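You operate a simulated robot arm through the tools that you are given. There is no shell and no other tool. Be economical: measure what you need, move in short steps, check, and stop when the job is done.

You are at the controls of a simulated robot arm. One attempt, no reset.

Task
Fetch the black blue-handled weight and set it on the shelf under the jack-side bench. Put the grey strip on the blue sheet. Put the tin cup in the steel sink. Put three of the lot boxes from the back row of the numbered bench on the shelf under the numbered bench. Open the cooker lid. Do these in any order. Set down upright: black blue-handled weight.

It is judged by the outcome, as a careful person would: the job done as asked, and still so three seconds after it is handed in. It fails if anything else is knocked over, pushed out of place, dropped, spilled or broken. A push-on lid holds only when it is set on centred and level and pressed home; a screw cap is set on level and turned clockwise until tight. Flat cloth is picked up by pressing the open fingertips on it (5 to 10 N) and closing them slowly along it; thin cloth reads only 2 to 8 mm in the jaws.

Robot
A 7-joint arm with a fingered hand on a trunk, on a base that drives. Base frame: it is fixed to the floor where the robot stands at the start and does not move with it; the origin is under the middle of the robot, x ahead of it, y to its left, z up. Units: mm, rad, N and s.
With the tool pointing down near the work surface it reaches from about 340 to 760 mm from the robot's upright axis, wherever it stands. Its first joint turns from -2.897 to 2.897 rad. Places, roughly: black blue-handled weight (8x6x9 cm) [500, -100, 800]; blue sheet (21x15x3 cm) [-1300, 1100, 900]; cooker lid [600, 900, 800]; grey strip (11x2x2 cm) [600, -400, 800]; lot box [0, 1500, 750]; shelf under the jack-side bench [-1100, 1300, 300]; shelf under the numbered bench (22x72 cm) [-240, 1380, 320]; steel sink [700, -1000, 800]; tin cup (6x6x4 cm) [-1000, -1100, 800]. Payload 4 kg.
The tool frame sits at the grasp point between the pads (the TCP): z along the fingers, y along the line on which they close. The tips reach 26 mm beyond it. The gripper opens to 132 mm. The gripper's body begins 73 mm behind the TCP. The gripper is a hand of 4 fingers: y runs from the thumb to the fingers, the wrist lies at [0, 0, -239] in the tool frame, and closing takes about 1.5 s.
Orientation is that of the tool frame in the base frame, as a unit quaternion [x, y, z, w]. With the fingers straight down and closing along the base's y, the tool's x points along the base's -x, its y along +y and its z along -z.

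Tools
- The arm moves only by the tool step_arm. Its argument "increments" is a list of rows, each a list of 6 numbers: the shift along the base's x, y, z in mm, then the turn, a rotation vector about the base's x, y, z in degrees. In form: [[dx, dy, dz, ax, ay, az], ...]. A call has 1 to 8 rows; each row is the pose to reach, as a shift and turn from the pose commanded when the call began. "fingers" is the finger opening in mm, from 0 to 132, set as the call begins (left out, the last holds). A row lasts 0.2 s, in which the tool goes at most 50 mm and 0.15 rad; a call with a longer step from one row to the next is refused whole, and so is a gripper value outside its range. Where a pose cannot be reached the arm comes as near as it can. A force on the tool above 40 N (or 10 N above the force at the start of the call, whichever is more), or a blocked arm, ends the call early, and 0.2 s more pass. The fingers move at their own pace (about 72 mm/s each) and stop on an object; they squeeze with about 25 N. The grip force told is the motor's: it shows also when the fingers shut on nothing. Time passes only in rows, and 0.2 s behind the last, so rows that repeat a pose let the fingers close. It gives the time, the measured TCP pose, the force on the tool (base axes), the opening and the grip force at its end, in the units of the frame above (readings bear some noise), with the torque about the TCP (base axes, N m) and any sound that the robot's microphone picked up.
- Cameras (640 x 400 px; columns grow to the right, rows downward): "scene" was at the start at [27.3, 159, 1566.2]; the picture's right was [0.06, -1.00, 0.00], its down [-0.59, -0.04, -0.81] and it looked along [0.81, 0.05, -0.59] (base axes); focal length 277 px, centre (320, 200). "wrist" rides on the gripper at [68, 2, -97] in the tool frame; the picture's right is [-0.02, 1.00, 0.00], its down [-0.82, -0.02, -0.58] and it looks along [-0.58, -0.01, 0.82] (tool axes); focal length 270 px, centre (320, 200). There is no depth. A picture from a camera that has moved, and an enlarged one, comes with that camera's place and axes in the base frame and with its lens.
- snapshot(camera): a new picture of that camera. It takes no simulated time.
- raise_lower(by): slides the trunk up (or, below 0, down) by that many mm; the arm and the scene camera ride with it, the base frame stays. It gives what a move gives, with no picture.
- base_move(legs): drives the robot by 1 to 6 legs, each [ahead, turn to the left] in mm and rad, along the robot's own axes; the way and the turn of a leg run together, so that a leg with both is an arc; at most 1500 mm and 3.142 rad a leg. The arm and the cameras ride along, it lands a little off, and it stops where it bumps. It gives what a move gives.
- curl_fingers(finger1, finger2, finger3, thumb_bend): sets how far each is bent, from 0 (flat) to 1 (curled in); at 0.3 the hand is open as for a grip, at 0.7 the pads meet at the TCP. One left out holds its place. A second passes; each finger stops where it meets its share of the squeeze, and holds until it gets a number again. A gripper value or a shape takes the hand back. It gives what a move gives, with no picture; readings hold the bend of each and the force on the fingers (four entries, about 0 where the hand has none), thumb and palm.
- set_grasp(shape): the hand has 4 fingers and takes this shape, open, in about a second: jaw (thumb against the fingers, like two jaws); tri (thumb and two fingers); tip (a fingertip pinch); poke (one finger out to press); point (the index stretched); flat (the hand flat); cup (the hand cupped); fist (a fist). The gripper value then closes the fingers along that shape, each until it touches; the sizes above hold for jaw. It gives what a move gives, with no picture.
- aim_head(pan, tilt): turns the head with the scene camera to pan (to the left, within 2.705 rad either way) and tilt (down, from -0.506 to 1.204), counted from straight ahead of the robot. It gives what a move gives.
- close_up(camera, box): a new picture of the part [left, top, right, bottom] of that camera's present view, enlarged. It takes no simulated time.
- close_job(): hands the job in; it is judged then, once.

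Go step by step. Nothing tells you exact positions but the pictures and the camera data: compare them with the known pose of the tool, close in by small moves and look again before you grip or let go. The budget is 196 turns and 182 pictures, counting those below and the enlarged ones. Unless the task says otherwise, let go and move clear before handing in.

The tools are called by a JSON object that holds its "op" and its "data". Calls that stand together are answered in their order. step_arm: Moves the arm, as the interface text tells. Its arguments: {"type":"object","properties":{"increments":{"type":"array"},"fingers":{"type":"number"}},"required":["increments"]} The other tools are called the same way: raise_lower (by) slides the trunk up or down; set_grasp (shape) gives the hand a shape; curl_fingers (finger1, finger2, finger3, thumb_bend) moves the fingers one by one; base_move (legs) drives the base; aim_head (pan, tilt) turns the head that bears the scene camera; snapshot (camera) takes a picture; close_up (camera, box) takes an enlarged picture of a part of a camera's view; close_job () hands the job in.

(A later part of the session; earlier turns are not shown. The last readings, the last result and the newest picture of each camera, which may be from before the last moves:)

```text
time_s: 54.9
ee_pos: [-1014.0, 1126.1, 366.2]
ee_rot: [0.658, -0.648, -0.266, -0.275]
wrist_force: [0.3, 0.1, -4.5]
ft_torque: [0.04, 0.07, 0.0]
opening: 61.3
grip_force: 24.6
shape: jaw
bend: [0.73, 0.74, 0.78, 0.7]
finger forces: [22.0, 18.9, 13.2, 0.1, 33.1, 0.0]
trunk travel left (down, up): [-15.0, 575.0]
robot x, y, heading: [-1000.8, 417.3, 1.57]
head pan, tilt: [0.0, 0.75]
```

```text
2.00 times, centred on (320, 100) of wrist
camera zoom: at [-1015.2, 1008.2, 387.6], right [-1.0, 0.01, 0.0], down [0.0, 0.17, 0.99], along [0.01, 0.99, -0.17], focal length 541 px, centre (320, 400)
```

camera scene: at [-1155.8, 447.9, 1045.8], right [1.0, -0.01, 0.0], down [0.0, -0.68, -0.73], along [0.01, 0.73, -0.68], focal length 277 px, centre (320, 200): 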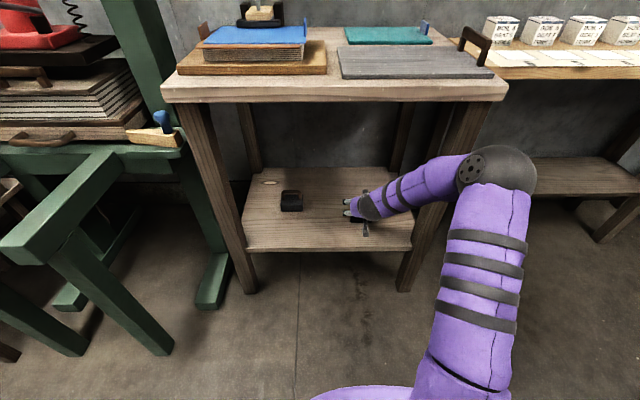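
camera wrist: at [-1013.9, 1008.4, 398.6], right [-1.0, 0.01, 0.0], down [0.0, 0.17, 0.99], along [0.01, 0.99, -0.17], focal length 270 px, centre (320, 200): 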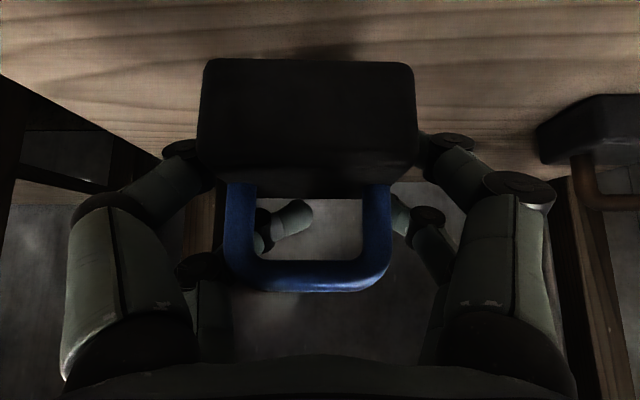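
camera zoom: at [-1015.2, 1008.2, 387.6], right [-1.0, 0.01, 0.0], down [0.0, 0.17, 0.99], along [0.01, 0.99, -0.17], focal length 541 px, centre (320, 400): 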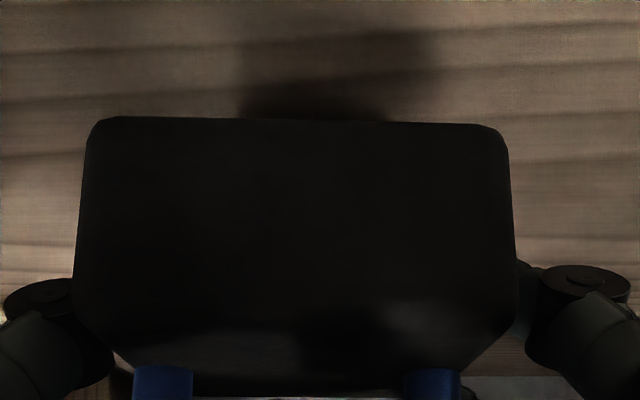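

No contact yet; I'll continue lowering in small steps.

{"op": "step_arm", "data": {"increments": [[0, 0, -2, 0, 0, 0], [0, 0, -4, 0, 0, 0], [0, 0, -6, 0, 0, 0]]}}

{"op": "step_arm", "data": {"increments": [[0, 0, -2, 0, 0, 0], [0, 0, -4, 0, 0, 0]]}}

{"op": "close_up", "data": {"camera": "wrist", "box": [160, 0, 480, 200]}}

{"op": "close_up", "data": {"camera": "scene", "box": [230, 140, 430, 265]}}

```text
time_s: 55.7
ee_pos: [-1012.7, 1124.1, 359.5]
ee_rot: [0.658, -0.649, -0.266, -0.274]
wrist_force: [0.5, -0.7, -4.7]
ft_torque: [0.0, 0.04, -0.02]
opening: 61.1
grip_force: 24.8
shape: jaw
bend: [0.73, 0.74, 0.78, 0.7]
finger forces: [22.0, 18.8, 13.2, 0.0, 33.2, 0.1]
trunk travel left (down, up): [-15.0, 575.0]
robot x, y, heading: [-1007.0, 423.7, 1.562]
head pan, tilt: [0.0, 0.75]
```

```text
time_s: 56.3
ee_pos: [-1012.6, 1124.4, 355.6]
ee_rot: [0.658, -0.648, -0.266, -0.274]
wrist_force: [0.0, -0.7, -4.2]
ft_torque: [-0.01, 0.02, -0.02]
opening: 61.5
grip_force: 25.2
shape: jaw
bend: [0.73, 0.74, 0.78, 0.7]
finger forces: [22.0, 18.7, 14.0, 0.0, 33.1, 0.0]
trunk travel left (down, up): [-15.0, 575.0]
robot x, y, heading: [-1005.0, 420.9, 1.567]
head pan, tilt: [0.0, 0.75]
```

```text
2.00 times, centred on (320, 100) of wrist
camera zoom: at [-1014.8, 1008.1, 376.2], right [-1.0, 0.01, 0.0], down [0.0, 0.17, 0.99], along [0.01, 0.99, -0.17], focal length 541 px, centre (320, 400)
```

zoom: 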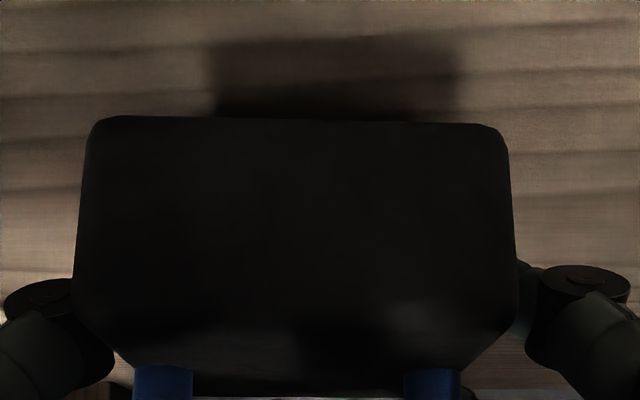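

```text
3.20 times, centred on (330, 202) of scene
camera zoom: at [-1155.8, 448.0, 1045.8], right [1.0, -0.01, 0.0], down [0.0, -0.68, -0.73], along [0.01, 0.73, -0.68], focal length 887 px, centre (288, 192)
```

zoom: 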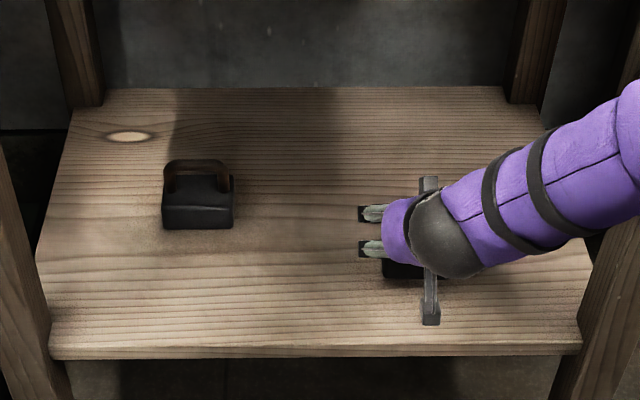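

Still no contact; the shadow shows a remaining gap. Continue down.

{"op": "step_arm", "data": {"increments": [[0, 0, -3, 0, 0, 0], [0, 0, -6, 0, 0, 0], [0, 0, -9, 0, 0, 0]]}}

{"op": "step_arm", "data": {"increments": [[0, 0, -2, 0, 0, 0], [0, 0, -4, 0, 0, 0], [0, 0, -6, 0, 0, 0]]}}

{"op": "close_up", "data": {"camera": "wrist", "box": [160, 0, 480, 200]}}

```text
time_s: 57.1
ee_pos: [-1013.1, 1123.9, 347.0]
ee_rot: [0.658, -0.649, -0.266, -0.274]
wrist_force: [-0.1, -0.3, -5.0]
ft_torque: [0.06, 0.03, -0.02]
opening: 61.3
grip_force: 25.1
shape: jaw
bend: [0.73, 0.74, 0.78, 0.7]
finger forces: [22.0, 18.7, 13.8, 0.1, 33.1, 0.0]
trunk travel left (down, up): [-15.0, 575.0]
robot x, y, heading: [-1000.7, 422.2, 1.562]
head pan, tilt: [0.0, 0.75]
```

```text
time_s: 57.9
ee_pos: [-1012.1, 1124.1, 341.2]
ee_rot: [0.658, -0.65, -0.265, -0.275]
wrist_force: [0.4, -0.2, -4.7]
ft_torque: [0.03, 0.02, 0.02]
opening: 61.0
grip_force: 24.9
shape: jaw
bend: [0.73, 0.74, 0.78, 0.7]
finger forces: [22.1, 18.8, 13.7, 0.1, 33.2, 0.1]
trunk travel left (down, up): [-15.0, 575.0]
robot x, y, heading: [-1002.8, 420.4, 1.562]
head pan, tilt: [0.0, 0.75]
```

```text
2.00 times, centred on (320, 100) of wrist
camera zoom: at [-1014.4, 1007.0, 362.2], right [-1.0, 0.01, 0.0], down [0.0, 0.17, 0.99], along [0.01, 0.99, -0.17], focal length 541 px, centre (320, 400)
```

zoom: 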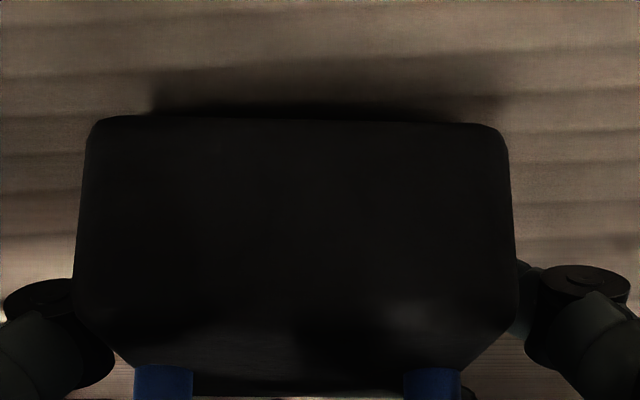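

The shadow is closing in; keep lowering in small steps.

{"op": "step_arm", "data": {"increments": [[0, 0, -2, 0, 0, 0], [0, 0, -4, 0, 0, 0], [0, 0, -6, 0, 0, 0]]}}

{"op": "step_arm", "data": {"increments": [[0, 0, -2, 0, 0, 0], [0, 0, -4, 0, 0, 0], [0, 0, -6, 0, 0, 0]]}}

{"op": "close_up", "data": {"camera": "wrist", "box": [160, 0, 480, 200]}}

```text
time_s: 58.7
ee_pos: [-1012.7, 1123.8, 335.3]
ee_rot: [0.659, -0.648, -0.266, -0.274]
wrist_force: [0.1, 0.3, -5.2]
ft_torque: [0.03, 0.03, 0.0]
opening: 61.2
grip_force: 25.0
shape: jaw
bend: [0.73, 0.74, 0.78, 0.7]
finger forces: [22.0, 18.7, 13.6, 0.0, 33.2, 0.1]
trunk travel left (down, up): [-15.0, 575.0]
robot x, y, heading: [-1003.2, 424.1, 1.566]
head pan, tilt: [0.0, 0.75]
```

```text
time_s: 59.5
ee_pos: [-1013.9, 1125.3, 330.1]
ee_rot: [0.658, -0.648, -0.267, -0.275]
wrist_force: [1.7, -0.2, 2.3]
ft_torque: [-0.25, -0.26, 0.03]
opening: 61.6
grip_force: 25.0
shape: jaw
bend: [0.73, 0.74, 0.78, 0.7]
finger forces: [22.0, 17.5, 16.9, 0.1, 33.7, 0.0]
trunk travel left (down, up): [-15.0, 575.0]
robot x, y, heading: [-1004.0, 418.9, 1.564]
head pan, tilt: [0.0, 0.75]
```

```text
2.00 times, centred on (320, 100) of wrist
camera zoom: at [-1015.1, 1008.2, 350.4], right [-1.0, 0.01, 0.0], down [0.0, 0.17, 0.99], along [0.01, 0.99, -0.17], focal length 541 px, centre (320, 400)
```

zoom: 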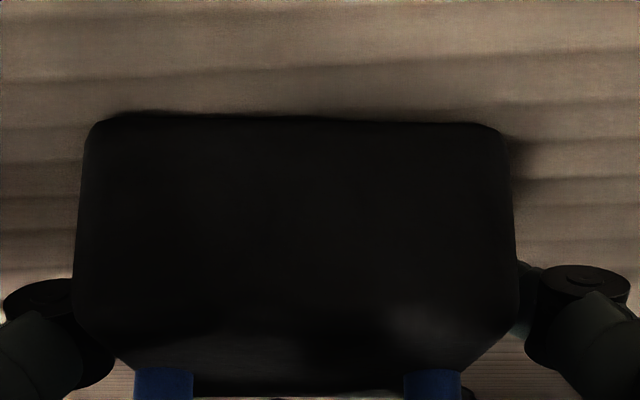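

Contact at TCP z≈330. I'll press 2 mm more and open the fingers.

{"op": "step_arm", "data": {"increments": [[0, 0, -2, 0, 0, 0], [0, 0, -2, 0, 0, 0]]}}

{"op": "step_arm", "data": {"increments": [[0, 0, 0, 0, 0, 0], [0, 0, 0, 0, 0, 0], [0, 0, 0, 0, 0, 0], [0, 0, 0, 0, 0, 0], [0, 0, 0, 0, 0, 0], [0, 0, 0, 0, 0, 0]], "fingers": 132}}

{"op": "snapshot", "data": {"camera": "wrist"}}

```text
time_s: 60.1
ee_pos: [-1013.9, 1125.4, 329.1]
ee_rot: [0.657, -0.648, -0.267, -0.277]
wrist_force: [0.0, 3.0, 10.6]
ft_torque: [-0.42, -0.26, 0.05]
opening: 61.0
grip_force: 25.2
shape: jaw
bend: [0.73, 0.74, 0.78, 0.7]
finger forces: [22.7, 17.8, 23.1, 0.1, 33.2, 0.0]
trunk travel left (down, up): [-15.0, 575.0]
robot x, y, heading: [-1003.3, 422.8, 1.559]
head pan, tilt: [0.0, 0.75]
```

```text
time_s: 61.5
ee_pos: [-1013.3, 1124.7, 325.7]
ee_rot: [0.658, -0.648, -0.267, -0.275]
wrist_force: [-0.6, 0.0, -1.0]
ft_torque: [-0.01, 0.0, 0.01]
opening: 131.7
grip_force: 0.0
shape: jaw
bend: [0.3, 0.3, 0.3, 0.3]
finger forces: [0.0, 0.2, 0.1, 0.1, 0.0, 0.0]
trunk travel left (down, up): [-15.0, 575.0]
robot x, y, heading: [-1003.4, 421.4, 1.562]
head pan, tilt: [0.0, 0.75]
```

```text
141 pictures are left
camera wrist: at [-1014.7, 1007.7, 347.9], right [-1.0, 0.01, 0.0], down [0.0, 0.17, 0.99], along [0.01, 0.99, -0.17], focal length 270 px, centre (320, 200)
```

wrist: 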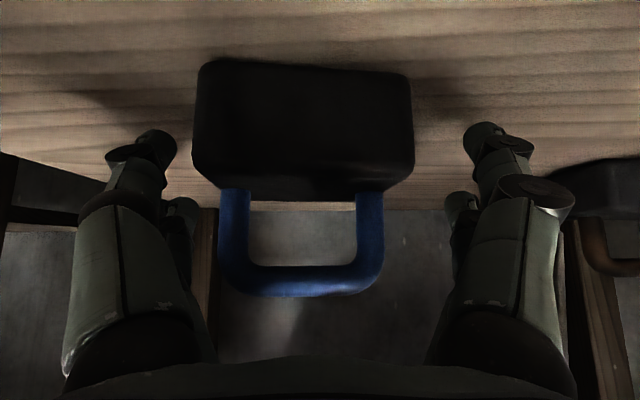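

The weight stands on the shelf. I'll retract along the tool axis and back the base out.

{"op": "step_arm", "data": {"increments": [[0, -20, 20, 0, 0, 0], [0, -45, 45, 0, 0, 0], [0, -75, 70, 0, 0, 0], [0, -110, 80, 0, 0, 0]]}}

{"op": "base_move", "data": {"legs": [[-300, 0]]}}

{"op": "close_up", "data": {"camera": "scene", "box": [220, 80, 420, 205]}}

{"op": "raise_lower", "data": {"by": 400}}

{"op": "snapshot", "data": {"camera": "scene"}}

```text
time_s: 62.5
ee_pos: [-1013.1, 1012.6, 406.0]
ee_rot: [0.658, -0.649, -0.266, -0.275]
wrist_force: [-0.1, -0.3, 0.4]
ft_torque: [0.01, -0.02, 0.0]
opening: 131.9
grip_force: 0.0
shape: jaw
bend: [0.3, 0.3, 0.3, 0.3]
finger forces: [0.0, 0.0, 0.1, 0.0, 0.1, 0.0]
trunk travel left (down, up): [-15.0, 575.0]
robot x, y, heading: [-1001.5, 423.7, 1.566]
head pan, tilt: [0.0, 0.75]
```

```text
time_s: 64.6
ee_pos: [-1017.7, 708.2, 404.6]
ee_rot: [0.66, -0.646, -0.268, -0.274]
wrist_force: [0.4, 0.4, -0.3]
ft_torque: [0.01, 0.0, 0.02]
opening: 131.9
grip_force: 0.1
shape: jaw
bend: [0.3, 0.3, 0.3, 0.3]
finger forces: [0.0, 0.0, 0.0, 0.0, 0.1, 0.0]
trunk travel left (down, up): [-15.0, 575.0]
robot x, y, heading: [-1003.1, 117.2, 1.564]
head pan, tilt: [0.0, 0.75]
```

```text
3.20 times, centred on (320, 142) of scene
camera zoom: at [-1157.3, 141.9, 1045.9], right [1.0, 0.0, 0.0], down [0.0, -0.68, -0.73], along [0.0, 0.73, -0.68], focal length 887 px, centre (320, 384)
```

zoom: 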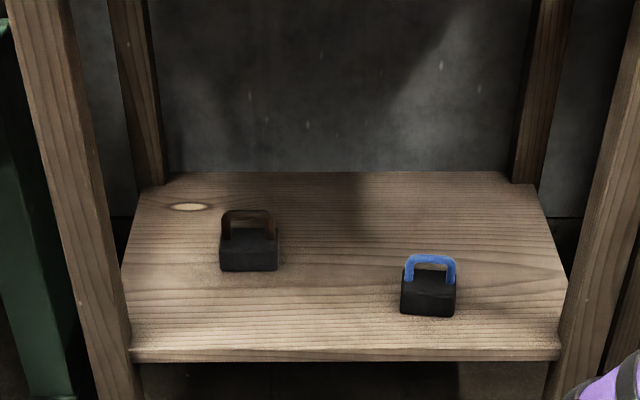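

```text
time_s: 68.4
ee_pos: [-1016.9, 709.1, 805.7]
ee_rot: [0.66, -0.647, -0.268, -0.274]
wrist_force: [-0.8, -0.7, 0.2]
ft_torque: [0.0, -0.01, 0.03]
opening: 131.6
grip_force: 0.1
shape: jaw
bend: [0.3, 0.3, 0.3, 0.3]
finger forces: [0.0, 0.1, 0.1, 0.0, 0.0, 0.0]
trunk travel left (down, up): [-415.0, 175.0]
robot x, y, heading: [-1002.6, 118.3, 1.568]
head pan, tilt: [0.0, 0.75]
```

```text
139 pictures are left
camera scene: at [-1157.3, 142.0, 1445.8], right [1.0, 0.0, 0.0], down [0.0, -0.68, -0.73], along [0.0, 0.73, -0.68], focal length 277 px, centre (320, 200)
```

scene: 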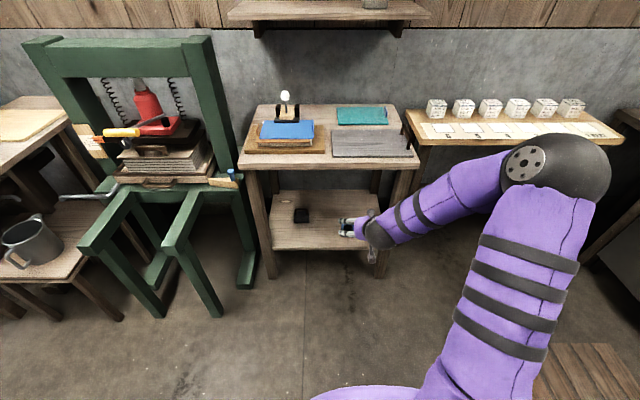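

The weight stands upright on the shelf. Next come the lot boxes: I estimate them at y≈1512, spaced about 145 mm in x from -607 to 118. I'll raise the trunk and drive in front of the numbered bench.

{"op": "raise_lower", "data": {"by": 170}}

{"op": "base_move", "data": {"legs": [[-250, 0], [0, -0.95], [1030, 0], [0, 0.953]]}}

{"op": "snapshot", "data": {"camera": "scene"}}

{"op": "snapshot", "data": {"camera": "wrist"}}

```text
time_s: 70.3
ee_pos: [-1017.6, 708.9, 975.7]
ee_rot: [0.66, -0.646, -0.268, -0.274]
wrist_force: [0.4, -0.3, -0.1]
ft_torque: [0.0, 0.0, 0.01]
opening: 131.8
grip_force: 0.1
shape: jaw
bend: [0.3, 0.3, 0.3, 0.3]
finger forces: [0.1, 0.1, 0.1, 0.1, 0.0, 0.0]
trunk travel left (down, up): [-585.0, 5.0]
robot x, y, heading: [-1003.1, 119.0, 1.567]
head pan, tilt: [0.0, 0.75]
```

```text
time_s: 82.3
ee_pos: [-227.3, 1048.9, 975.4]
ee_rot: [0.667, -0.639, -0.27, -0.271]
wrist_force: [-0.3, -0.4, -0.4]
ft_torque: [0.0, 0.0, 0.01]
opening: 132.0
grip_force: 0.1
shape: jaw
bend: [0.3, 0.3, 0.3, 0.3]
finger forces: [0.1, 0.0, 0.0, 0.0, 0.0, 0.0]
trunk travel left (down, up): [-585.0, 5.0]
robot x, y, heading: [-200.9, 457.0, 1.595]
head pan, tilt: [0.0, 0.75]
```

```text
138 pictures are left
camera scene: at [-351.7, 478.4, 1615.8], right [1.0, 0.02, 0.0], down [0.02, -0.68, -0.73], along [-0.02, 0.73, -0.68], focal length 277 px, centre (320, 200)
```

scene: 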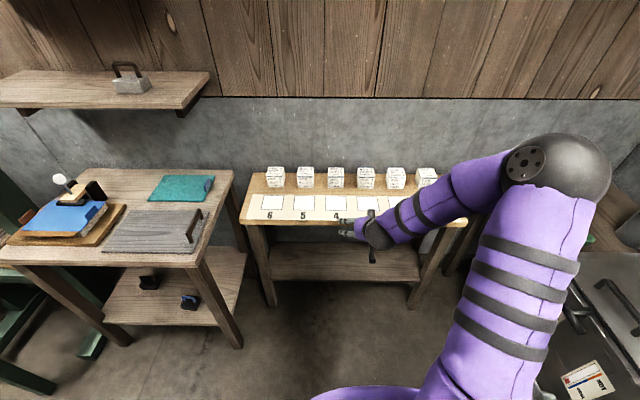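

```text
137 pictures are left
camera wrist: at [-224.2, 931.3, 996.1], right [-1.0, -0.02, 0.0], down [0.0, 0.17, 0.99], along [-0.02, 0.99, -0.17], focal length 270 px, centre (320, 200)
```

wrist: 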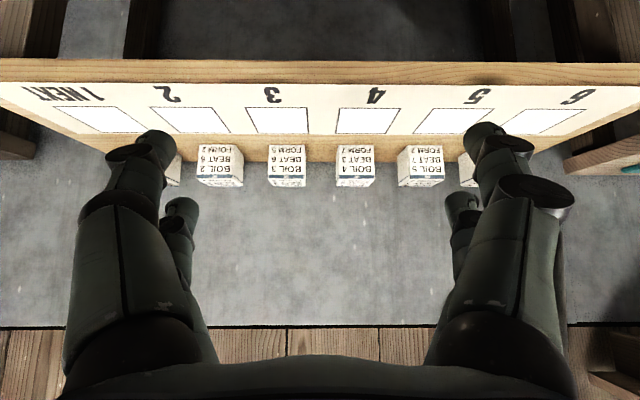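

Both cameras see the row clearly. I'll zoom to measure the boxes precisely.

{"op": "close_up", "data": {"camera": "wrist", "box": [190, 50, 450, 212]}}

{"op": "close_up", "data": {"camera": "scene", "box": [250, 150, 410, 250]}}

```text
2.46 times, centred on (320, 131) of wrist
camera zoom: at [-224.2, 931.3, 996.1], right [-1.0, -0.02, 0.0], down [0.0, 0.17, 0.99], along [-0.02, 0.99, -0.17], focal length 665 px, centre (320, 370)
```

zoom: 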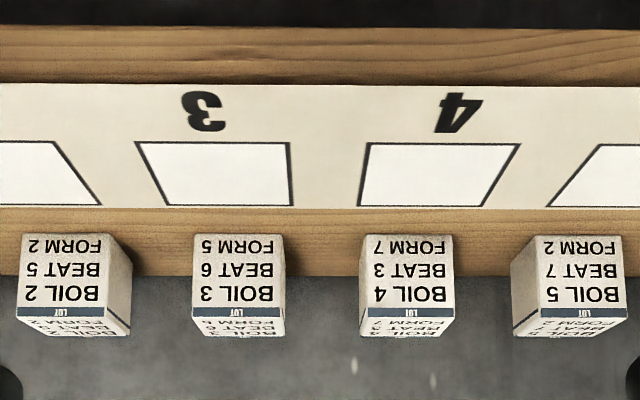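

```text
4.00 times, centred on (330, 200) of scene
camera zoom: at [-351.7, 478.4, 1615.8], right [1.0, 0.02, 0.0], down [0.02, -0.68, -0.73], along [-0.02, 0.73, -0.68], focal length 1109 px, centre (280, 200)
```

zoom: 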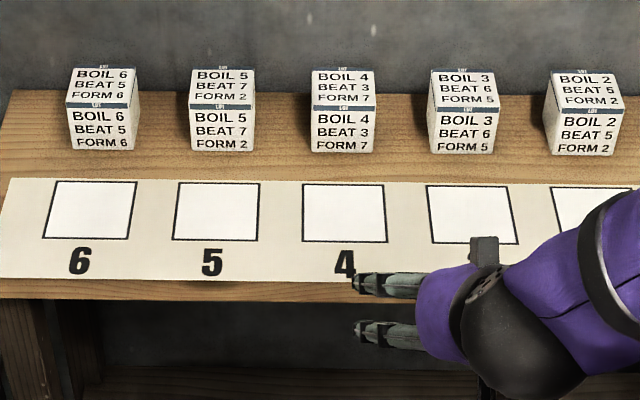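

Box 4 is at about (-305, 1478) and box 3 at (-169, 1478); each is 75×75×62 and stands on z≈796. I'll square the heading, drive closer, and line up on box 3.

{"op": "base_move", "data": {"legs": [[0, -0.025], [310, 0]]}}

{"op": "snapshot", "data": {"camera": "wrist"}}

```text
time_s: 84.8
ee_pos: [-217.7, 1358.1, 975.4]
ee_rot: [0.663, -0.644, -0.268, -0.272]
wrist_force: [0.3, -0.4, 0.8]
ft_torque: [-0.03, -0.02, 0.0]
opening: 132.1
grip_force: 0.1
shape: jaw
bend: [0.3, 0.3, 0.3, 0.3]
finger forces: [0.0, 0.1, 0.1, 0.1, 0.1, 0.0]
trunk travel left (down, up): [-585.0, 5.0]
robot x, y, heading: [-201.3, 765.5, 1.577]
head pan, tilt: [0.0, 0.75]
```

```text
134 pictures are left
camera wrist: at [-217.3, 1240.8, 996.0], right [-1.0, 0.0, 0.0], down [0.0, 0.17, 0.99], along [0.0, 0.99, -0.17], focal length 270 px, centre (320, 200)
```

wrist: 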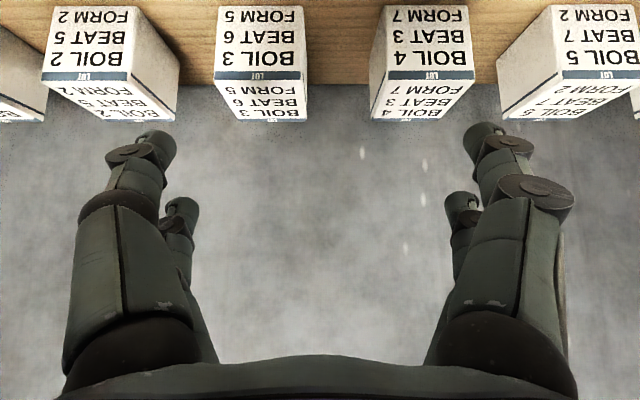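

Box 3's front is at y≈1445, centre x≈-169. I'll move in on it in steps.

{"op": "step_arm", "data": {"increments": [[24, 15, -15, 0, 0, 0], [48, 30, -35, 0, 0, 0], [48, 45, -60, 0, 0, 0], [48, 60, -80, 0, 0, 0], [48, 60, -80, 0, 0, 0]]}}

{"op": "snapshot", "data": {"camera": "wrist"}}

{"op": "snapshot", "data": {"camera": "scene"}}

```text
time_s: 86.0
ee_pos: [-166.9, 1419.5, 896.2]
ee_rot: [0.662, -0.644, -0.269, -0.273]
wrist_force: [1.1, 0.1, 0.2]
ft_torque: [0.04, -0.03, 0.0]
opening: 132.2
grip_force: 0.0
shape: jaw
bend: [0.3, 0.3, 0.3, 0.3]
finger forces: [0.1, 0.0, 0.1, 0.0, 0.0, 0.0]
trunk travel left (down, up): [-585.0, 5.0]
robot x, y, heading: [-199.1, 770.6, 1.574]
head pan, tilt: [0.0, 0.75]
```

```text
133 pictures are left
camera wrist: at [-166.7, 1302.2, 916.3], right [-1.0, 0.0, 0.0], down [0.0, 0.17, 0.99], along [0.0, 0.99, -0.17], focal length 270 px, centre (320, 200)
```

wrist: 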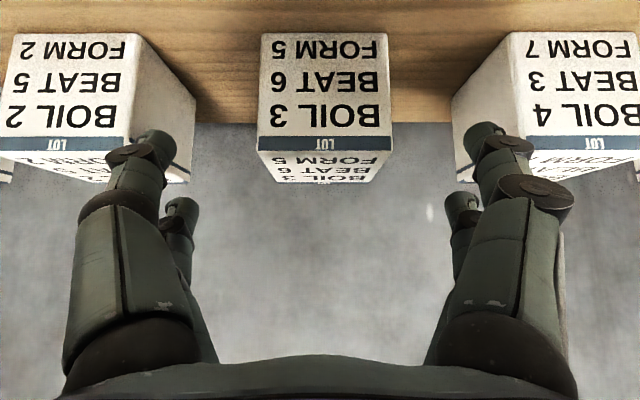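

```text
132 pictures are left
camera scene: at [-352.2, 789.8, 1615.9], right [1.0, 0.01, 0.0], down [0.0, -0.68, -0.73], along [-0.01, 0.73, -0.68], focal length 277 px, centre (320, 200)
```

scene: 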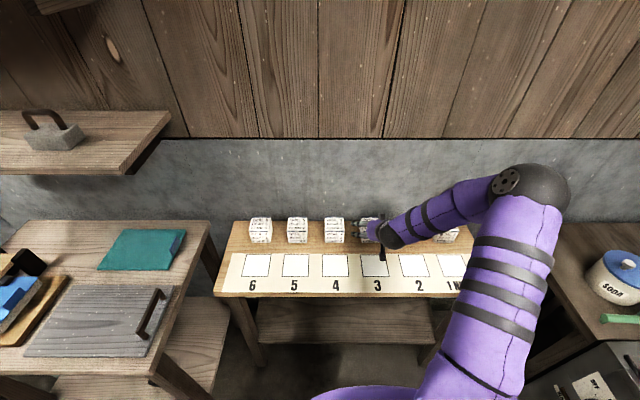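

Fingers clear the neighbours by about 20 mm each. I'll go in and close.

{"op": "step_arm", "data": {"increments": [[-1, 17, -20, 0, 0, 0], [-2, 34, -40, 0, 0, 0], [-2, 52, -60, 0, 0, 0], [-2, 52, -60, 0, 0, 0]]}}

{"op": "step_arm", "data": {"increments": [[0, 0, 0, 0, 0, 0], [0, 0, 0, 0, 0, 0], [0, 0, 0, 0, 0, 0], [0, 0, 0, 0, 0, 0], [0, 0, 0, 0, 0, 0], [0, 0, 0, 0, 0, 0]], "fingers": 40}}

{"op": "snapshot", "data": {"camera": "wrist"}}

```text
time_s: 87.0
ee_pos: [-170.0, 1470.5, 835.3]
ee_rot: [0.662, -0.644, -0.268, -0.273]
wrist_force: [-0.1, -0.1, 1.2]
ft_torque: [-0.02, 0.0, 0.0]
opening: 132.3
grip_force: 0.1
shape: jaw
bend: [0.3, 0.3, 0.3, 0.3]
finger forces: [0.0, 0.0, 0.1, 0.0, 0.0, 0.0]
trunk travel left (down, up): [-585.0, 5.0]
robot x, y, heading: [-197.8, 770.2, 1.58]
head pan, tilt: [0.0, 0.75]
```

```text
time_s: 88.4
ee_pos: [-169.8, 1470.2, 834.7]
ee_rot: [0.662, -0.645, -0.268, -0.273]
wrist_force: [-2.1, 1.4, 5.5]
ft_torque: [0.02, 0.34, -0.04]
opening: 61.8
grip_force: 25.5
shape: jaw
bend: [0.73, 0.73, 0.73, 0.7]
finger forces: [26.5, 24.2, 22.3, 0.1, 22.4, 0.0]
trunk travel left (down, up): [-585.0, 5.0]
robot x, y, heading: [-193.7, 765.3, 1.576]
head pan, tilt: [0.0, 0.75]
```

```text
131 pictures are left
camera wrist: at [-169.6, 1352.9, 856.3], right [-1.0, 0.0, 0.0], down [0.0, 0.17, 0.99], along [0.0, 0.99, -0.17], focal length 270 px, centre (320, 200)
```

wrist: 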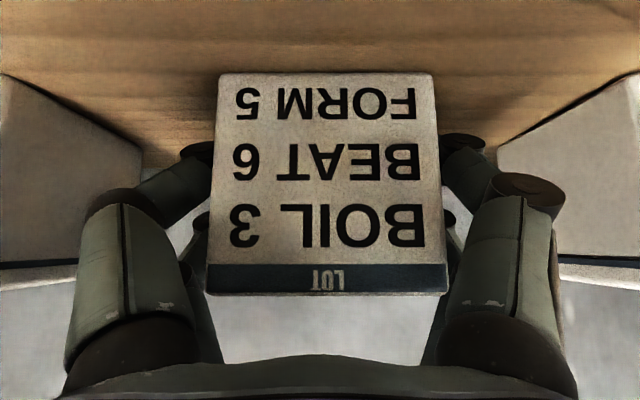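

Gripped firmly with all digits. I'll lift, back out, and lower the trunk.

{"op": "step_arm", "data": {"increments": [[0, 0, 15, 0, 0, 0], [0, 0, 40, 0, 0, 0], [0, 0, 60, 0, 0, 0], [0, 0, 60, 0, 0, 0]]}}

{"op": "snapshot", "data": {"camera": "wrist"}}

{"op": "base_move", "data": {"legs": [[-370, 0]]}}

{"op": "raise_lower", "data": {"by": -400}}

{"op": "snapshot", "data": {"camera": "wrist"}}

{"op": "snapshot", "data": {"camera": "scene"}}

```text
time_s: 89.4
ee_pos: [-171.5, 1469.8, 897.4]
ee_rot: [0.663, -0.644, -0.268, -0.272]
wrist_force: [-0.5, 0.1, -1.4]
ft_torque: [0.01, 0.01, -0.01]
opening: 61.6
grip_force: 24.6
shape: jaw
bend: [0.73, 0.73, 0.73, 0.7]
finger forces: [22.9, 23.8, 23.2, 0.1, 23.4, 0.0]
trunk travel left (down, up): [-585.0, 5.0]
robot x, y, heading: [-200.4, 761.2, 1.575]
head pan, tilt: [0.0, 0.75]
```

```text
130 pictures are left
camera wrist: at [-171.0, 1352.7, 917.8], right [-1.0, 0.0, 0.0], down [0.0, 0.17, 0.99], along [0.0, 0.99, -0.17], focal length 270 px, centre (320, 200)
```

wrist: 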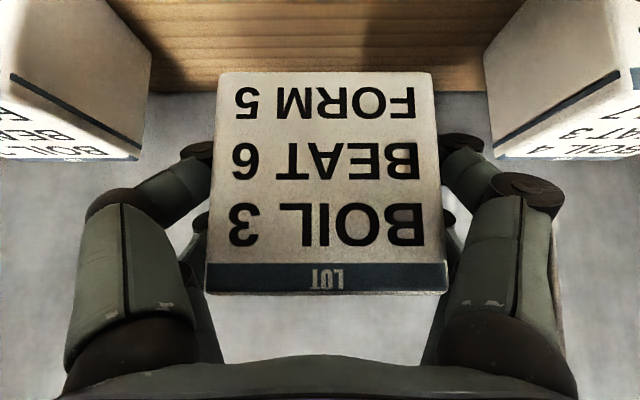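

```text
time_s: 91.7
ee_pos: [-167.2, 1109.8, 897.8]
ee_rot: [0.661, -0.645, -0.267, -0.274]
wrist_force: [-0.3, 1.1, -2.6]
ft_torque: [0.0, 0.01, 0.01]
opening: 61.8
grip_force: 24.8
shape: jaw
bend: [0.73, 0.73, 0.73, 0.7]
finger forces: [22.8, 23.8, 23.3, 0.0, 23.4, 0.1]
trunk travel left (down, up): [-585.0, 5.0]
robot x, y, heading: [-200.6, 402.1, 1.574]
head pan, tilt: [0.0, 0.75]
```

```text
time_s: 95.5
ee_pos: [-167.1, 1110.3, 496.9]
ee_rot: [0.662, -0.645, -0.268, -0.274]
wrist_force: [-0.4, 0.4, -1.6]
ft_torque: [-0.01, 0.03, 0.02]
opening: 61.9
grip_force: 25.4
shape: jaw
bend: [0.73, 0.73, 0.73, 0.7]
finger forces: [22.8, 23.8, 23.2, 0.1, 23.4, 0.0]
trunk travel left (down, up): [-185.0, 405.0]
robot x, y, heading: [-195.4, 407.5, 1.575]
head pan, tilt: [0.0, 0.75]
```

```text
129 pictures are left
camera wrist: at [-167.6, 992.5, 517.7], right [-1.0, 0.0, 0.0], down [0.0, 0.17, 0.99], along [0.0, 0.99, -0.17], focal length 270 px, centre (320, 200)
```

wrist: 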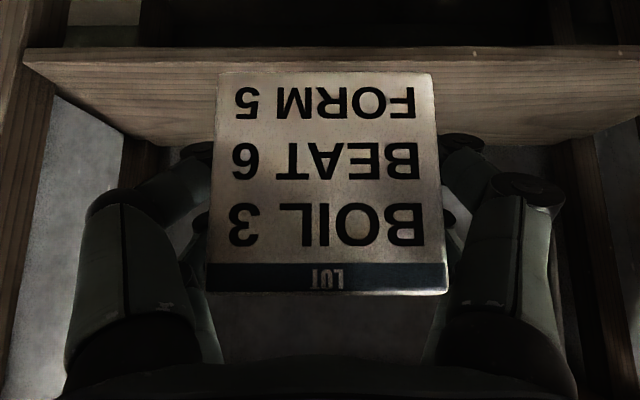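

```text
128 pictures are left
camera scene: at [-349.9, 429.8, 1215.9], right [1.0, 0.01, 0.0], down [0.0, -0.68, -0.73], along [0.0, 0.73, -0.68], focal length 277 px, centre (320, 200)
```

scene: 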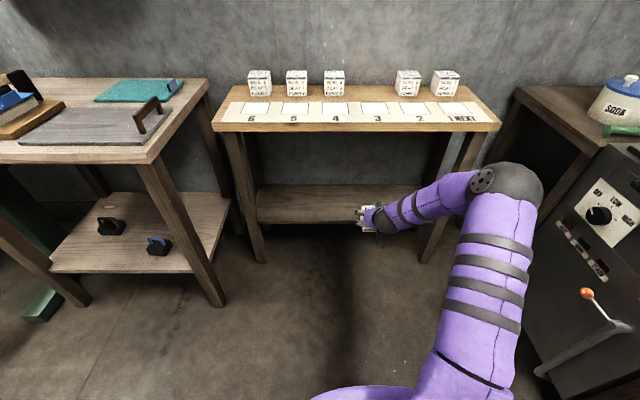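

Shelf top is about z≈320, with its front at y≈1260. I'll lower 100 mm more and drive in.

{"op": "raise_lower", "data": {"by": -100}}

{"op": "base_move", "data": {"legs": [[130, 0]]}}

{"op": "snapshot", "data": {"camera": "wrist"}}

{"op": "close_up", "data": {"camera": "scene", "box": [240, 80, 480, 230]}}

```text
time_s: 96.8
ee_pos: [-167.5, 1108.8, 397.0]
ee_rot: [0.661, -0.645, -0.268, -0.273]
wrist_force: [-0.6, -0.6, -1.5]
ft_torque: [0.0, 0.0, 0.03]
opening: 61.7
grip_force: 25.5
shape: jaw
bend: [0.73, 0.73, 0.73, 0.7]
finger forces: [22.8, 23.8, 23.3, 0.0, 23.3, 0.1]
trunk travel left (down, up): [-85.0, 505.0]
robot x, y, heading: [-193.2, 403.3, 1.576]
head pan, tilt: [0.0, 0.75]
```

```text
time_s: 98.1
ee_pos: [-163.7, 1234.0, 397.2]
ee_rot: [0.659, -0.647, -0.268, -0.274]
wrist_force: [0.1, 0.4, -1.6]
ft_torque: [0.03, -0.02, 0.05]
opening: 61.9
grip_force: 25.0
shape: jaw
bend: [0.73, 0.73, 0.73, 0.7]
finger forces: [22.9, 23.8, 23.2, 0.0, 23.4, 0.0]
trunk travel left (down, up): [-85.0, 505.0]
robot x, y, heading: [-195.4, 530.4, 1.577]
head pan, tilt: [0.0, 0.75]
```

```text
127 pictures are left
camera wrist: at [-164.8, 1117.8, 417.7], right [-1.0, 0.0, 0.0], down [0.0, 0.17, 0.99], along [0.0, 0.99, -0.17], focal length 270 px, centre (320, 200)
```

wrist: 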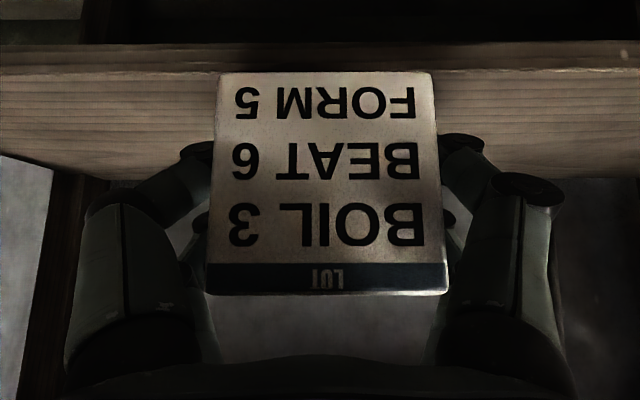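

```text
2.67 times, centred on (360, 155) of scene
camera zoom: at [-350.1, 556.1, 1115.8], right [1.0, 0.0, 0.0], down [0.0, -0.68, -0.73], along [0.0, 0.73, -0.68], focal length 739 px, centre (213, 320)
```

zoom: 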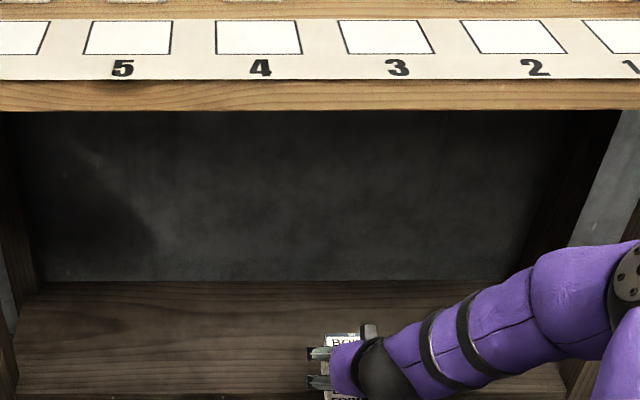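

The box clears the shelf edge. Drive in 110 mm more, then lower.

{"op": "base_move", "data": {"legs": [[110, 0]]}}

{"op": "step_arm", "data": {"increments": [[0, 0, -5, 0, 0, 0], [0, 0, -10, 0, 0, 0], [0, 0, -15, 0, 0, 0], [0, 0, -20, 0, 0, 0]]}}

{"op": "step_arm", "data": {"increments": [[0, 0, -2, 0, 0, 0], [0, 0, -4, 0, 0, 0], [0, 0, -6, 0, 0, 0], [0, 0, -8, 0, 0, 0]]}}

{"op": "snapshot", "data": {"camera": "wrist"}}

```text
time_s: 99.3
ee_pos: [-167.8, 1342.7, 397.1]
ee_rot: [0.661, -0.646, -0.267, -0.273]
wrist_force: [-0.1, 0.3, -1.3]
ft_torque: [0.0, -0.02, 0.01]
opening: 61.6
grip_force: 24.7
shape: jaw
bend: [0.73, 0.73, 0.73, 0.7]
finger forces: [22.8, 23.8, 23.3, 0.1, 23.4, 0.0]
trunk travel left (down, up): [-85.0, 505.0]
robot x, y, heading: [-194.9, 638.7, 1.575]
head pan, tilt: [0.0, 0.75]
```

```text
time_s: 100.3
ee_pos: [-167.6, 1343.6, 377.1]
ee_rot: [0.661, -0.646, -0.267, -0.273]
wrist_force: [-0.6, -0.4, -1.9]
ft_torque: [0.01, 0.02, -0.01]
opening: 61.7
grip_force: 25.3
shape: jaw
bend: [0.73, 0.73, 0.73, 0.7]
finger forces: [22.9, 23.7, 23.2, 0.1, 23.4, 0.0]
trunk travel left (down, up): [-85.0, 505.0]
robot x, y, heading: [-194.7, 637.9, 1.576]
head pan, tilt: [0.0, 0.75]
```

```text
time_s: 101.3
ee_pos: [-166.2, 1343.8, 368.8]
ee_rot: [0.661, -0.646, -0.267, -0.274]
wrist_force: [-0.2, 0.3, -0.7]
ft_torque: [0.02, -0.03, -0.01]
opening: 61.4
grip_force: 25.4
shape: jaw
bend: [0.73, 0.73, 0.73, 0.7]
finger forces: [22.8, 23.8, 23.2, 0.1, 23.4, 0.1]
trunk travel left (down, up): [-85.0, 505.0]
robot x, y, heading: [-194.3, 640.8, 1.575]
head pan, tilt: [0.0, 0.75]
```

```text
125 pictures are left
camera wrist: at [-166.6, 1226.5, 389.3], right [-1.0, 0.0, 0.0], down [0.0, 0.17, 0.99], along [0.0, 0.99, -0.17], focal length 270 px, centre (320, 200)
```

wrist: 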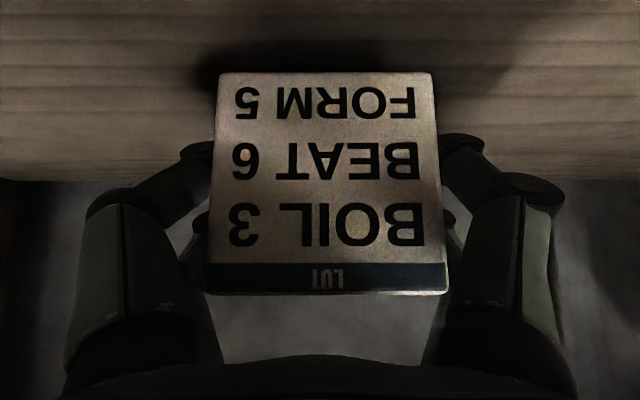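

{"op": "step_arm", "data": {"increments": [[0, 0, -2, 0, 0, 0], [0, 0, -4, 0, 0, 0], [0, 0, -6, 0, 0, 0], [0, 0, -8, 0, 0, 0]]}}

{"op": "step_arm", "data": {"increments": [[0, 0, -2, 0, 0, 0], [0, 0, -4, 0, 0, 0], [0, 0, -6, 0, 0, 0]]}}

{"op": "snapshot", "data": {"camera": "wrist"}}

```text
time_s: 102.3
ee_pos: [-166.5, 1344.1, 361.0]
ee_rot: [0.662, -0.645, -0.268, -0.273]
wrist_force: [0.4, -0.5, -1.3]
ft_torque: [0.02, 0.03, -0.02]
opening: 61.9
grip_force: 24.9
shape: jaw
bend: [0.73, 0.73, 0.73, 0.7]
finger forces: [22.8, 23.8, 23.2, 0.0, 23.5, 0.1]
trunk travel left (down, up): [-85.0, 505.0]
robot x, y, heading: [-194.6, 642.7, 1.573]
head pan, tilt: [0.0, 0.75]
```

```text
time_s: 103.1
ee_pos: [-167.8, 1343.2, 356.2]
ee_rot: [0.661, -0.645, -0.268, -0.274]
wrist_force: [-0.2, -0.7, 1.1]
ft_torque: [-0.09, 0.12, 0.04]
opening: 61.8
grip_force: 24.9
shape: jaw
bend: [0.73, 0.73, 0.73, 0.7]
finger forces: [25.3, 23.7, 23.2, 0.0, 23.6, 0.1]
trunk travel left (down, up): [-85.0, 505.0]
robot x, y, heading: [-198.5, 642.7, 1.58]
head pan, tilt: [0.0, 0.75]
```

```text
124 pictures are left
camera wrist: at [-167.9, 1226.7, 376.5], right [-1.0, 0.0, 0.0], down [0.0, 0.17, 0.99], along [0.0, 0.99, -0.17], focal length 270 px, centre (320, 200)
```

wrist: 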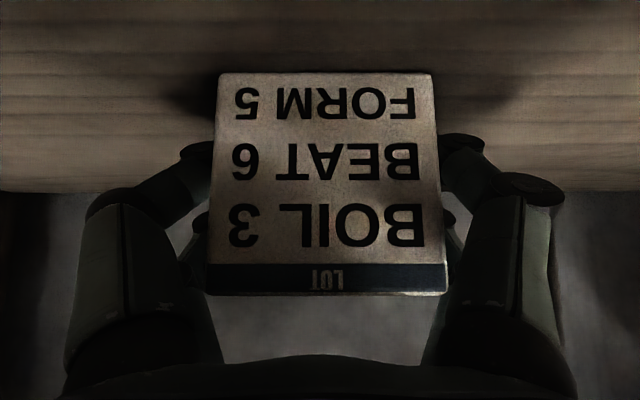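

Light contact at TCP z≈356. I'll settle 2 mm further, release, and retract along the tool axis.

{"op": "step_arm", "data": {"increments": [[0, 0, -2, 0, 0, 0], [0, 0, -2, 0, 0, 0]]}}

{"op": "step_arm", "data": {"increments": [[0, 0, 0, 0, 0, 0], [0, 0, 0, 0, 0, 0], [0, 0, 0, 0, 0, 0], [0, 0, 0, 0, 0, 0], [0, 0, 0, 0, 0, 0], [0, 0, 0, 0, 0, 0]], "fingers": 132}}

{"op": "step_arm", "data": {"increments": [[0, -20, 20, 0, 0, 0], [0, -45, 45, 0, 0, 0], [0, -75, 60, 0, 0, 0], [0, -105, 70, 0, 0, 0]]}}

{"op": "snapshot", "data": {"camera": "wrist"}}

```text
time_s: 103.7
ee_pos: [-167.2, 1344.8, 355.2]
ee_rot: [0.662, -0.644, -0.269, -0.274]
wrist_force: [-1.8, -3.3, 13.9]
ft_torque: [-0.02, 0.5, 0.14]
opening: 61.6
grip_force: 25.2
shape: jaw
bend: [0.73, 0.73, 0.73, 0.7]
finger forces: [34.1, 24.2, 23.2, 0.0, 23.9, 0.0]
trunk travel left (down, up): [-85.0, 505.0]
robot x, y, heading: [-196.6, 643.0, 1.572]
head pan, tilt: [0.0, 0.75]
```

```text
time_s: 105.1
ee_pos: [-165.2, 1345.6, 357.7]
ee_rot: [0.659, -0.645, -0.269, -0.278]
wrist_force: [9.4, 6.8, 31.8]
ft_torque: [0.36, 1.68, -0.47]
opening: 131.2
grip_force: 0.1
shape: jaw
bend: [0.4, 0.3, 0.3, 0.3]
finger forces: [31.5, 0.0, 0.0, 0.1, 0.0, 0.1]
trunk travel left (down, up): [-85.0, 505.0]
robot x, y, heading: [-198.3, 643.4, 1.579]
head pan, tilt: [0.0, 0.75]
```

```text
time_s: 106.1
ee_pos: [-168.3, 1239.8, 422.1]
ee_rot: [0.662, -0.645, -0.267, -0.273]
wrist_force: [0.2, 0.0, 0.4]
ft_torque: [0.0, -0.01, 0.0]
opening: 131.9
grip_force: 0.0
shape: jaw
bend: [0.3, 0.3, 0.3, 0.3]
finger forces: [0.1, 0.0, 0.1, 0.1, 0.0, 0.0]
trunk travel left (down, up): [-85.0, 505.0]
robot x, y, heading: [-196.4, 640.1, 1.577]
head pan, tilt: [0.0, 0.75]
```

```text
123 pictures are left
camera wrist: at [-168.3, 1122.5, 443.1], right [-1.0, 0.0, 0.0], down [0.0, 0.17, 0.99], along [0.0, 0.99, -0.17], focal length 270 px, centre (320, 200)
```

wrist: 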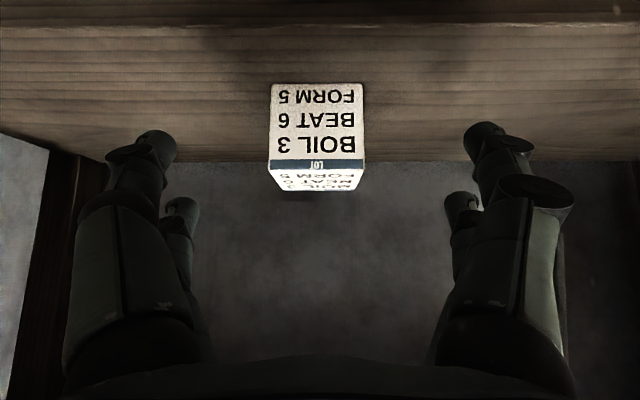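

Box 3 stands on the shelf (a finger grazed the shelf, so next time I'll hold about 8 mm higher). Now back out, raise, and go for box 4.

{"op": "base_move", "data": {"legs": [[-240, 0]]}}

{"op": "raise_lower", "data": {"by": 400}}

{"op": "raise_lower", "data": {"by": 100}}

{"op": "step_arm", "data": {"increments": [[-35, 0, 0, 0, 0, 0], [-70, 0, 0, 0, 0, 0], [-105, 0, 0, 0, 0, 0], [-137, 0, 0, 0, 0, 0]]}}

{"op": "base_move", "data": {"legs": [[365, 0]]}}

{"op": "snapshot", "data": {"camera": "wrist"}}

```text
time_s: 107.8
ee_pos: [-169.5, 1002.4, 422.6]
ee_rot: [0.662, -0.644, -0.269, -0.273]
wrist_force: [0.4, 0.2, -0.1]
ft_torque: [0.0, -0.01, 0.02]
opening: 131.9
grip_force: 0.0
shape: jaw
bend: [0.3, 0.3, 0.3, 0.3]
finger forces: [0.1, 0.0, 0.0, 0.0, 0.0, 0.0]
trunk travel left (down, up): [-85.0, 505.0]
robot x, y, heading: [-198.5, 406.8, 1.576]
head pan, tilt: [0.0, 0.75]
```

```text
time_s: 111.7
ee_pos: [-168.1, 1002.7, 822.0]
ee_rot: [0.663, -0.644, -0.268, -0.272]
wrist_force: [0.3, 0.2, 0.7]
ft_torque: [-0.02, -0.02, -0.01]
opening: 131.8
grip_force: 0.0
shape: jaw
bend: [0.3, 0.3, 0.3, 0.3]
finger forces: [0.0, 0.0, 0.0, 0.1, 0.0, 0.0]
trunk travel left (down, up): [-485.0, 105.0]
robot x, y, heading: [-197.1, 407.4, 1.576]
head pan, tilt: [0.0, 0.75]
```

```text
time_s: 113.0
ee_pos: [-166.8, 1003.1, 922.1]
ee_rot: [0.662, -0.644, -0.269, -0.273]
wrist_force: [0.6, 0.5, 0.6]
ft_torque: [-0.02, 0.02, -0.01]
opening: 131.6
grip_force: 0.1
shape: jaw
bend: [0.3, 0.3, 0.3, 0.3]
finger forces: [0.0, 0.0, 0.1, 0.0, 0.0, 0.0]
trunk travel left (down, up): [-585.0, 5.0]
robot x, y, heading: [-199.6, 400.6, 1.578]
head pan, tilt: [0.0, 0.75]
```

```text
time_s: 114.0
ee_pos: [-304.7, 1005.5, 920.2]
ee_rot: [0.662, -0.644, -0.268, -0.273]
wrist_force: [0.5, 0.4, 0.2]
ft_torque: [0.0, -0.01, -0.01]
opening: 131.7
grip_force: 0.0
shape: jaw
bend: [0.3, 0.3, 0.3, 0.3]
finger forces: [0.1, 0.0, 0.0, 0.0, 0.0, 0.1]
trunk travel left (down, up): [-585.0, 5.0]
robot x, y, heading: [-199.3, 405.2, 1.58]
head pan, tilt: [0.0, 0.75]
```

```text
time_s: 116.3
ee_pos: [-307.8, 1354.9, 918.6]
ee_rot: [0.663, -0.644, -0.268, -0.273]
wrist_force: [-0.4, 0.4, -0.6]
ft_torque: [0.0, -0.02, -0.01]
opening: 131.9
grip_force: 0.1
shape: jaw
bend: [0.3, 0.3, 0.3, 0.3]
finger forces: [0.1, 0.1, 0.1, 0.0, 0.0, 0.0]
trunk travel left (down, up): [-585.0, 5.0]
robot x, y, heading: [-200.1, 754.2, 1.579]
head pan, tilt: [0.0, 0.75]
```

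```text
122 pictures are left
camera wrist: at [-308.1, 1237.7, 940.5], right [-1.0, 0.0, 0.0], down [0.0, 0.17, 0.99], along [0.0, 0.99, -0.17], focal length 270 px, centre (320, 200)
```

wrist: 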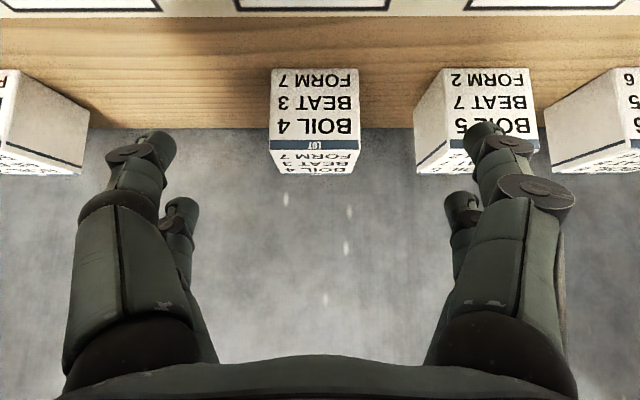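

Box 4 is lined up (x≈-304). Move in and grip.

{"op": "step_arm", "data": {"increments": [[2, 25, -3, 0, 0, 0], [4, 50, -10, 0, 0, 0], [4, 72, -31, 0, 0, 0], [4, 95, -54, 0, 0, 0], [4, 117, -76, 0, 0, 0], [4, 117, -76, 0, 0, 0]]}}

{"op": "step_arm", "data": {"increments": [[0, 0, 0, 0, 0, 0], [0, 0, 0, 0, 0, 0], [0, 0, 0, 0, 0, 0], [0, 0, 0, 0, 0, 0], [0, 0, 0, 0, 0, 0], [0, 0, 0, 0, 0, 0]], "fingers": 40}}

{"op": "step_arm", "data": {"increments": [[0, 0, 15, 0, 0, 0], [0, 0, 40, 0, 0, 0], [0, 0, 60, 0, 0, 0], [0, 0, 60, 0, 0, 0]]}}

{"op": "snapshot", "data": {"camera": "wrist"}}

```text
time_s: 117.7
ee_pos: [-305.3, 1470.7, 843.5]
ee_rot: [0.662, -0.645, -0.268, -0.272]
wrist_force: [0.9, -0.6, 0.8]
ft_torque: [-0.01, 0.0, 0.0]
opening: 131.9
grip_force: 0.1
shape: jaw
bend: [0.3, 0.3, 0.3, 0.3]
finger forces: [0.0, 0.1, 0.0, 0.0, 0.0, 0.0]
trunk travel left (down, up): [-585.0, 5.0]
robot x, y, heading: [-197.3, 753.2, 1.573]
head pan, tilt: [0.0, 0.75]
```

```text
time_s: 119.1
ee_pos: [-304.7, 1470.7, 844.3]
ee_rot: [0.662, -0.644, -0.268, -0.273]
wrist_force: [0.4, -0.1, 0.6]
ft_torque: [0.04, -0.02, 0.0]
opening: 62.6
grip_force: 25.3
shape: jaw
bend: [0.73, 0.73, 0.73, 0.7]
finger forces: [22.6, 22.7, 22.6, 0.0, 22.9, 0.0]
trunk travel left (down, up): [-585.0, 5.0]
robot x, y, heading: [-195.8, 755.7, 1.58]
head pan, tilt: [0.0, 0.75]
```

```text
time_s: 120.1
ee_pos: [-303.0, 1470.4, 904.4]
ee_rot: [0.662, -0.644, -0.268, -0.274]
wrist_force: [0.1, -0.1, -2.0]
ft_torque: [0.05, 0.0, -0.01]
opening: 62.6
grip_force: 25.3
shape: jaw
bend: [0.73, 0.73, 0.73, 0.7]
finger forces: [22.7, 22.8, 22.5, 0.0, 22.9, 0.1]
trunk travel left (down, up): [-585.0, 5.0]
robot x, y, heading: [-200.5, 747.9, 1.576]
head pan, tilt: [0.0, 0.75]
```

```text
121 pictures are left
camera wrist: at [-303.2, 1353.4, 925.5], right [-1.0, 0.0, 0.0], down [0.0, 0.17, 0.99], along [0.0, 0.99, -0.17], focal length 270 px, centre (320, 200)
```

wrist: 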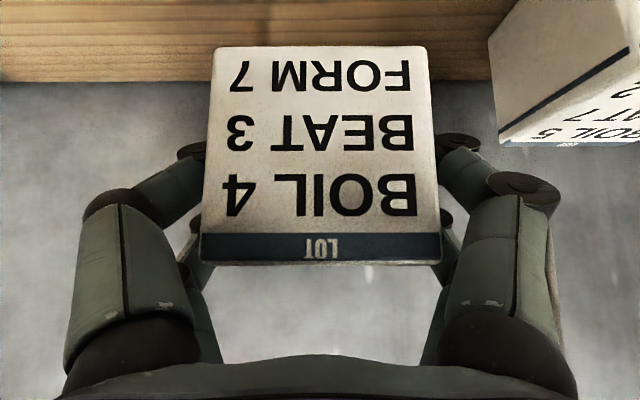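

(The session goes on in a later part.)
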